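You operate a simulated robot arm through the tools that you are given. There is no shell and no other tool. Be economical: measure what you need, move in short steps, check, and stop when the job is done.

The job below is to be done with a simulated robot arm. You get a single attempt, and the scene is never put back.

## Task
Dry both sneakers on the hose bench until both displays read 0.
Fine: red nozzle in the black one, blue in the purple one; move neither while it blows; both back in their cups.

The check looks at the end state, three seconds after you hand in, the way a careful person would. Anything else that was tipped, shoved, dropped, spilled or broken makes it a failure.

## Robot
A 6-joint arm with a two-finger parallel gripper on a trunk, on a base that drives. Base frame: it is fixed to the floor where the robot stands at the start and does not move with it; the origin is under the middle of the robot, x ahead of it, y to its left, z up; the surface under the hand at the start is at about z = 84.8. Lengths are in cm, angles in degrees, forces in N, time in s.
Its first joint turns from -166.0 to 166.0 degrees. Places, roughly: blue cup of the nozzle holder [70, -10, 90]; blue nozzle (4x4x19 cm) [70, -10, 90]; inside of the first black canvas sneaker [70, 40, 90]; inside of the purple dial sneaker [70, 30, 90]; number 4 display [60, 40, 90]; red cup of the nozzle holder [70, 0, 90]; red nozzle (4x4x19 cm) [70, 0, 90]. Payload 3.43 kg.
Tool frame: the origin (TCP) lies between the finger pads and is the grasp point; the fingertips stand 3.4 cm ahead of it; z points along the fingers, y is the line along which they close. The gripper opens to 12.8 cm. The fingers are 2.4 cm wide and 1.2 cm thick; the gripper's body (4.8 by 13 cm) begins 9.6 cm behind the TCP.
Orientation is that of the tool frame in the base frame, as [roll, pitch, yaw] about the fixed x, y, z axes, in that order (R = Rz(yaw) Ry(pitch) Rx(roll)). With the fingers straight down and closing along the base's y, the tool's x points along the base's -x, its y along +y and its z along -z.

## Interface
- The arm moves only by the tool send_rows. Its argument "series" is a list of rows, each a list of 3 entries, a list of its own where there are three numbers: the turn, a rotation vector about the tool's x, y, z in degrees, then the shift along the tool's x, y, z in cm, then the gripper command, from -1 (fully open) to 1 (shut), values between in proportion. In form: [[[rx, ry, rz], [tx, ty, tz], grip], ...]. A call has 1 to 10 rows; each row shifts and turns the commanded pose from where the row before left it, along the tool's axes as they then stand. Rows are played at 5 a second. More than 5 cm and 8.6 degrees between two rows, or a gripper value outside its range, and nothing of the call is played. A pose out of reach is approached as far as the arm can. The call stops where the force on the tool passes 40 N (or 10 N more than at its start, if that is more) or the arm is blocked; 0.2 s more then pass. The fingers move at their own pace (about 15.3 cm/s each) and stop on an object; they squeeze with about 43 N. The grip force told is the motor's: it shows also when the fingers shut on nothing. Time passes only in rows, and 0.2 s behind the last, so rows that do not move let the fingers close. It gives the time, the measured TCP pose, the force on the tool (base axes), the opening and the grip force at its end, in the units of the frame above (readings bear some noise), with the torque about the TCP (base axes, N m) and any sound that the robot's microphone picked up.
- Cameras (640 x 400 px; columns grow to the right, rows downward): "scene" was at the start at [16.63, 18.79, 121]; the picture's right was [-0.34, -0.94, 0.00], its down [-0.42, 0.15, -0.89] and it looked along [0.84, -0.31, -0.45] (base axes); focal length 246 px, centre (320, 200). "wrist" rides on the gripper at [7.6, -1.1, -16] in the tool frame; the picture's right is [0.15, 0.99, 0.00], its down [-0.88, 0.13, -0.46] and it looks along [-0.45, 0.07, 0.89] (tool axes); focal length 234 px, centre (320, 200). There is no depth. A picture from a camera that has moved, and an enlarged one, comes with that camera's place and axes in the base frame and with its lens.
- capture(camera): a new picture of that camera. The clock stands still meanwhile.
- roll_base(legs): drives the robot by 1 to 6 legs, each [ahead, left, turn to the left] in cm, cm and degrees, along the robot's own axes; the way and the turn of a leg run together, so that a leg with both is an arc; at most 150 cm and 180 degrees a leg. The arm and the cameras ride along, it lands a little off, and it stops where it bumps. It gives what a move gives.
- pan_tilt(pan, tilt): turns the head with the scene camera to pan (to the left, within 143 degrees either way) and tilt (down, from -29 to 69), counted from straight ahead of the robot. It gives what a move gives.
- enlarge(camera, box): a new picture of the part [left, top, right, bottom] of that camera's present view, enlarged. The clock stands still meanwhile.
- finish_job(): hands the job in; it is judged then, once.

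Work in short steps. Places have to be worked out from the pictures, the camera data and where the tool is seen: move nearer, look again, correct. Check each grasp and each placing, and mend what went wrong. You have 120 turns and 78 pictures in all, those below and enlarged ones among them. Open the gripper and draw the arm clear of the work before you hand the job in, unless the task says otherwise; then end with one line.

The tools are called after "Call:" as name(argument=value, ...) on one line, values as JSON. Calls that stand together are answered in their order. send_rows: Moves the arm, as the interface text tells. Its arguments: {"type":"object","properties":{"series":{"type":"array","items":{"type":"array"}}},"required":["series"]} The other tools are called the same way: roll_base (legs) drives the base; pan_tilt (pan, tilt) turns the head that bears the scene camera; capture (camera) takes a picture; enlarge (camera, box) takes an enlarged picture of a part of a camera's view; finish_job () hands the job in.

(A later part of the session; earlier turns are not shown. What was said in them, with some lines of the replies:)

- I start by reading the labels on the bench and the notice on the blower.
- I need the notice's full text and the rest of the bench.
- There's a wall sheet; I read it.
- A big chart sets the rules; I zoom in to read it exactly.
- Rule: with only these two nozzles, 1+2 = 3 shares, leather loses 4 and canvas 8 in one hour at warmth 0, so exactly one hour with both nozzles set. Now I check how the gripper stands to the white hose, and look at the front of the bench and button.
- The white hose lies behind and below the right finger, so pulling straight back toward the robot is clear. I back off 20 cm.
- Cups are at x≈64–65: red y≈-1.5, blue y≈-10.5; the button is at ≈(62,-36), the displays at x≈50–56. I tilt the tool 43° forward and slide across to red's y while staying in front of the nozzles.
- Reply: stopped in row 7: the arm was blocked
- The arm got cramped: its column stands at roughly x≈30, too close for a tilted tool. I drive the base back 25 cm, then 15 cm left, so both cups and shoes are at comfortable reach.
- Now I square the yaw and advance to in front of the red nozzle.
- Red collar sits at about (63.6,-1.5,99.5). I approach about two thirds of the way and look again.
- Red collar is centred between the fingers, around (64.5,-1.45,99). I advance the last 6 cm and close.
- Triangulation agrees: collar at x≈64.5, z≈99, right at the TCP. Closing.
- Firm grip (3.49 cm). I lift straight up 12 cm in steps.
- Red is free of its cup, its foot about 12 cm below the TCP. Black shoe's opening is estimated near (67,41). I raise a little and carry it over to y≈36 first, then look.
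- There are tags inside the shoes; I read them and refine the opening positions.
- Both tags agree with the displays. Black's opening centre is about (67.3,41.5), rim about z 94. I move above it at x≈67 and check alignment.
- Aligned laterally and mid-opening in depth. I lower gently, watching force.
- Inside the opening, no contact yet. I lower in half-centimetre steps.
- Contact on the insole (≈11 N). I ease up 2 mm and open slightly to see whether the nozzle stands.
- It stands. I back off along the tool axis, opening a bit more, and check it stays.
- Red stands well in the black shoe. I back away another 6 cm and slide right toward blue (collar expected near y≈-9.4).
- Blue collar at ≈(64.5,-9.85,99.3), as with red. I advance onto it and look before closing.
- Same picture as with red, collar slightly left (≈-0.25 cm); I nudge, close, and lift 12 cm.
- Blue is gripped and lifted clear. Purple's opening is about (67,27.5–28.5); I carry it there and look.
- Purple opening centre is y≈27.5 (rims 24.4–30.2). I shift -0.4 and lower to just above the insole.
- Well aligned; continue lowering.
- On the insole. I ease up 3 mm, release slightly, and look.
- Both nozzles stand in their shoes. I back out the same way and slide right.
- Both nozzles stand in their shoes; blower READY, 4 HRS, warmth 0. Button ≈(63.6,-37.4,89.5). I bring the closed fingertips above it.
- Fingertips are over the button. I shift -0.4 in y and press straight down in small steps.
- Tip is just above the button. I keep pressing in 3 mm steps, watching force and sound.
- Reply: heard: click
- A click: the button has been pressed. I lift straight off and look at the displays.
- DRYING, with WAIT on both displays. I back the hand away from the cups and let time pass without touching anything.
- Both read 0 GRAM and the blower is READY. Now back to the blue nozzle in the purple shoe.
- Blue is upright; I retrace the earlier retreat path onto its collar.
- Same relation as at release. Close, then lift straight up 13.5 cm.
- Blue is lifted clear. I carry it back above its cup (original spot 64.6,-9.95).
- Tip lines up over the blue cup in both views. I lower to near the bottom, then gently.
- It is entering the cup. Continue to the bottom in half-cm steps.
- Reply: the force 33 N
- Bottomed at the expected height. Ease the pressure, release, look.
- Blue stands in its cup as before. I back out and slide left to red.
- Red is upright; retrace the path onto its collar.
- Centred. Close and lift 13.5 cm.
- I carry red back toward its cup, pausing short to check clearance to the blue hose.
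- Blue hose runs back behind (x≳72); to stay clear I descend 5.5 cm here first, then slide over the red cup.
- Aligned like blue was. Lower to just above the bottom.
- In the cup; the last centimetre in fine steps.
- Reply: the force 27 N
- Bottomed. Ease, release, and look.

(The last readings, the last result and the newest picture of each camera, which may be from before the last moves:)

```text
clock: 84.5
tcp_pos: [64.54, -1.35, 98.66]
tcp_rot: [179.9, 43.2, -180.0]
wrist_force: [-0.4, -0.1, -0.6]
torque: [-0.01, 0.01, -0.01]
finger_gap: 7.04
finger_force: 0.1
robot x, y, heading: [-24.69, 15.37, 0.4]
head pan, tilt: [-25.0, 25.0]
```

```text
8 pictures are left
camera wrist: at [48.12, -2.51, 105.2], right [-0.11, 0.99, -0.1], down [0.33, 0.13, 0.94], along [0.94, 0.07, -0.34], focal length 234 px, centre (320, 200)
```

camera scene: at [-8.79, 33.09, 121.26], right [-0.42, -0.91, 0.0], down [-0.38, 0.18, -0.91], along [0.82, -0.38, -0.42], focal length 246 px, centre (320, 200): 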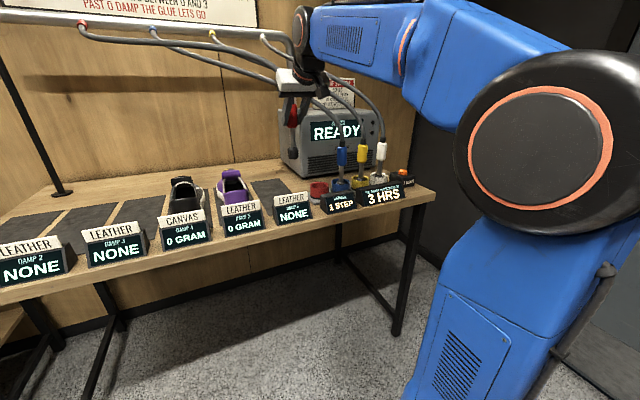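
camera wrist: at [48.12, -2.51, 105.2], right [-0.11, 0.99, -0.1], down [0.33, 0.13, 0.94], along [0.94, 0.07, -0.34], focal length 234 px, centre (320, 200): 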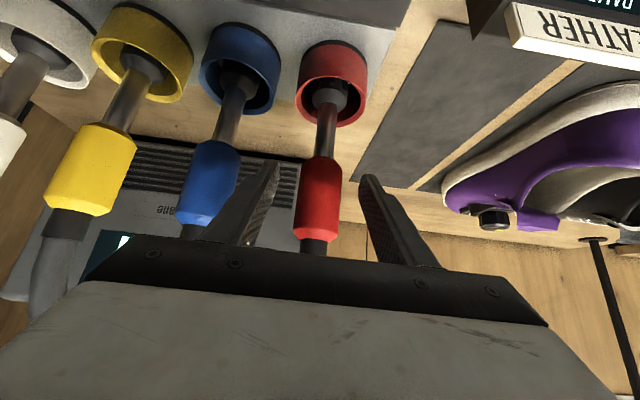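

Red is back in its cup, standing. I back out, draw the arm clear, open the gripper and check the whole bench.

Call:
send_rows(series=[[[0, 0, 0], [0.4, 0, -4.2], -0.2], [[0, 0, 0], [0.5, 0, -4.5], -0.2], [[0, 0, 0], [0.5, 0, -4.5], -0.2], [[0, 0, 0], [0.5, 0, -4.5], -0.2], [[0, 0, 0], [3, 0, -3], -0.2], [[0, 0, 0], [3, 0, -3], -1], [[0, 0, 0], [0, 0, 0], -1], [[0, 0, 0], [0, 0, 0], -1]])

Call:
capture(camera="scene")

Call:
enlarge(camera="scene", box=[120, 100, 430, 260])

```text
clock: 86.3
tcp_pos: [42.51, -1.48, 110.59]
tcp_rot: [179.8, 43.3, -180.0]
wrist_force: [0.3, 0.9, -0.3]
torque: [0.01, -0.01, -0.01]
finger_gap: 12.82
finger_force: 0.0
robot x, y, heading: [-24.84, 15.06, 0.2]
head pan, tilt: [-25.0, 25.0]
```

```text
7 pictures are left
camera scene: at [-8.8, 33.1, 121.26], right [-0.42, -0.91, 0.0], down [-0.38, 0.18, -0.91], along [0.82, -0.38, -0.42], focal length 246 px, centre (320, 200)
```

scene: 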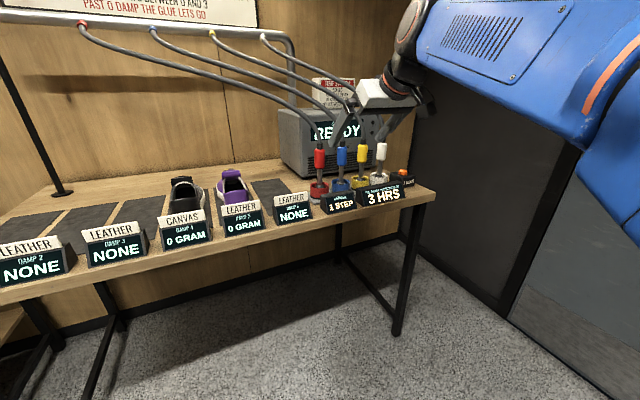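

```text
2.06 times, centred on (275, 180) of scene
camera zoom: at [-8.8, 33.1, 121.26], right [-0.42, -0.91, 0.0], down [-0.38, 0.18, -0.91], along [0.82, -0.38, -0.42], focal length 508 px, centre (413, 241)
```

zoom: 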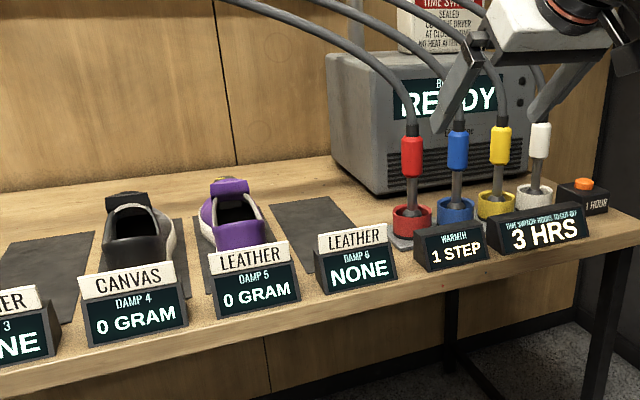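

Both displays read 0 GRAM, both nozzles are in their cups, and the shoes are in place with the arm clear. Handing in.

Call:
finish_job()

```text
The job is handed in.
```

Both sneakers are dry: displays 4 and 5 each read 0 GRAM after one hour with red in the black shoe and blue in the purple one, and both nozzles are back in their cups.
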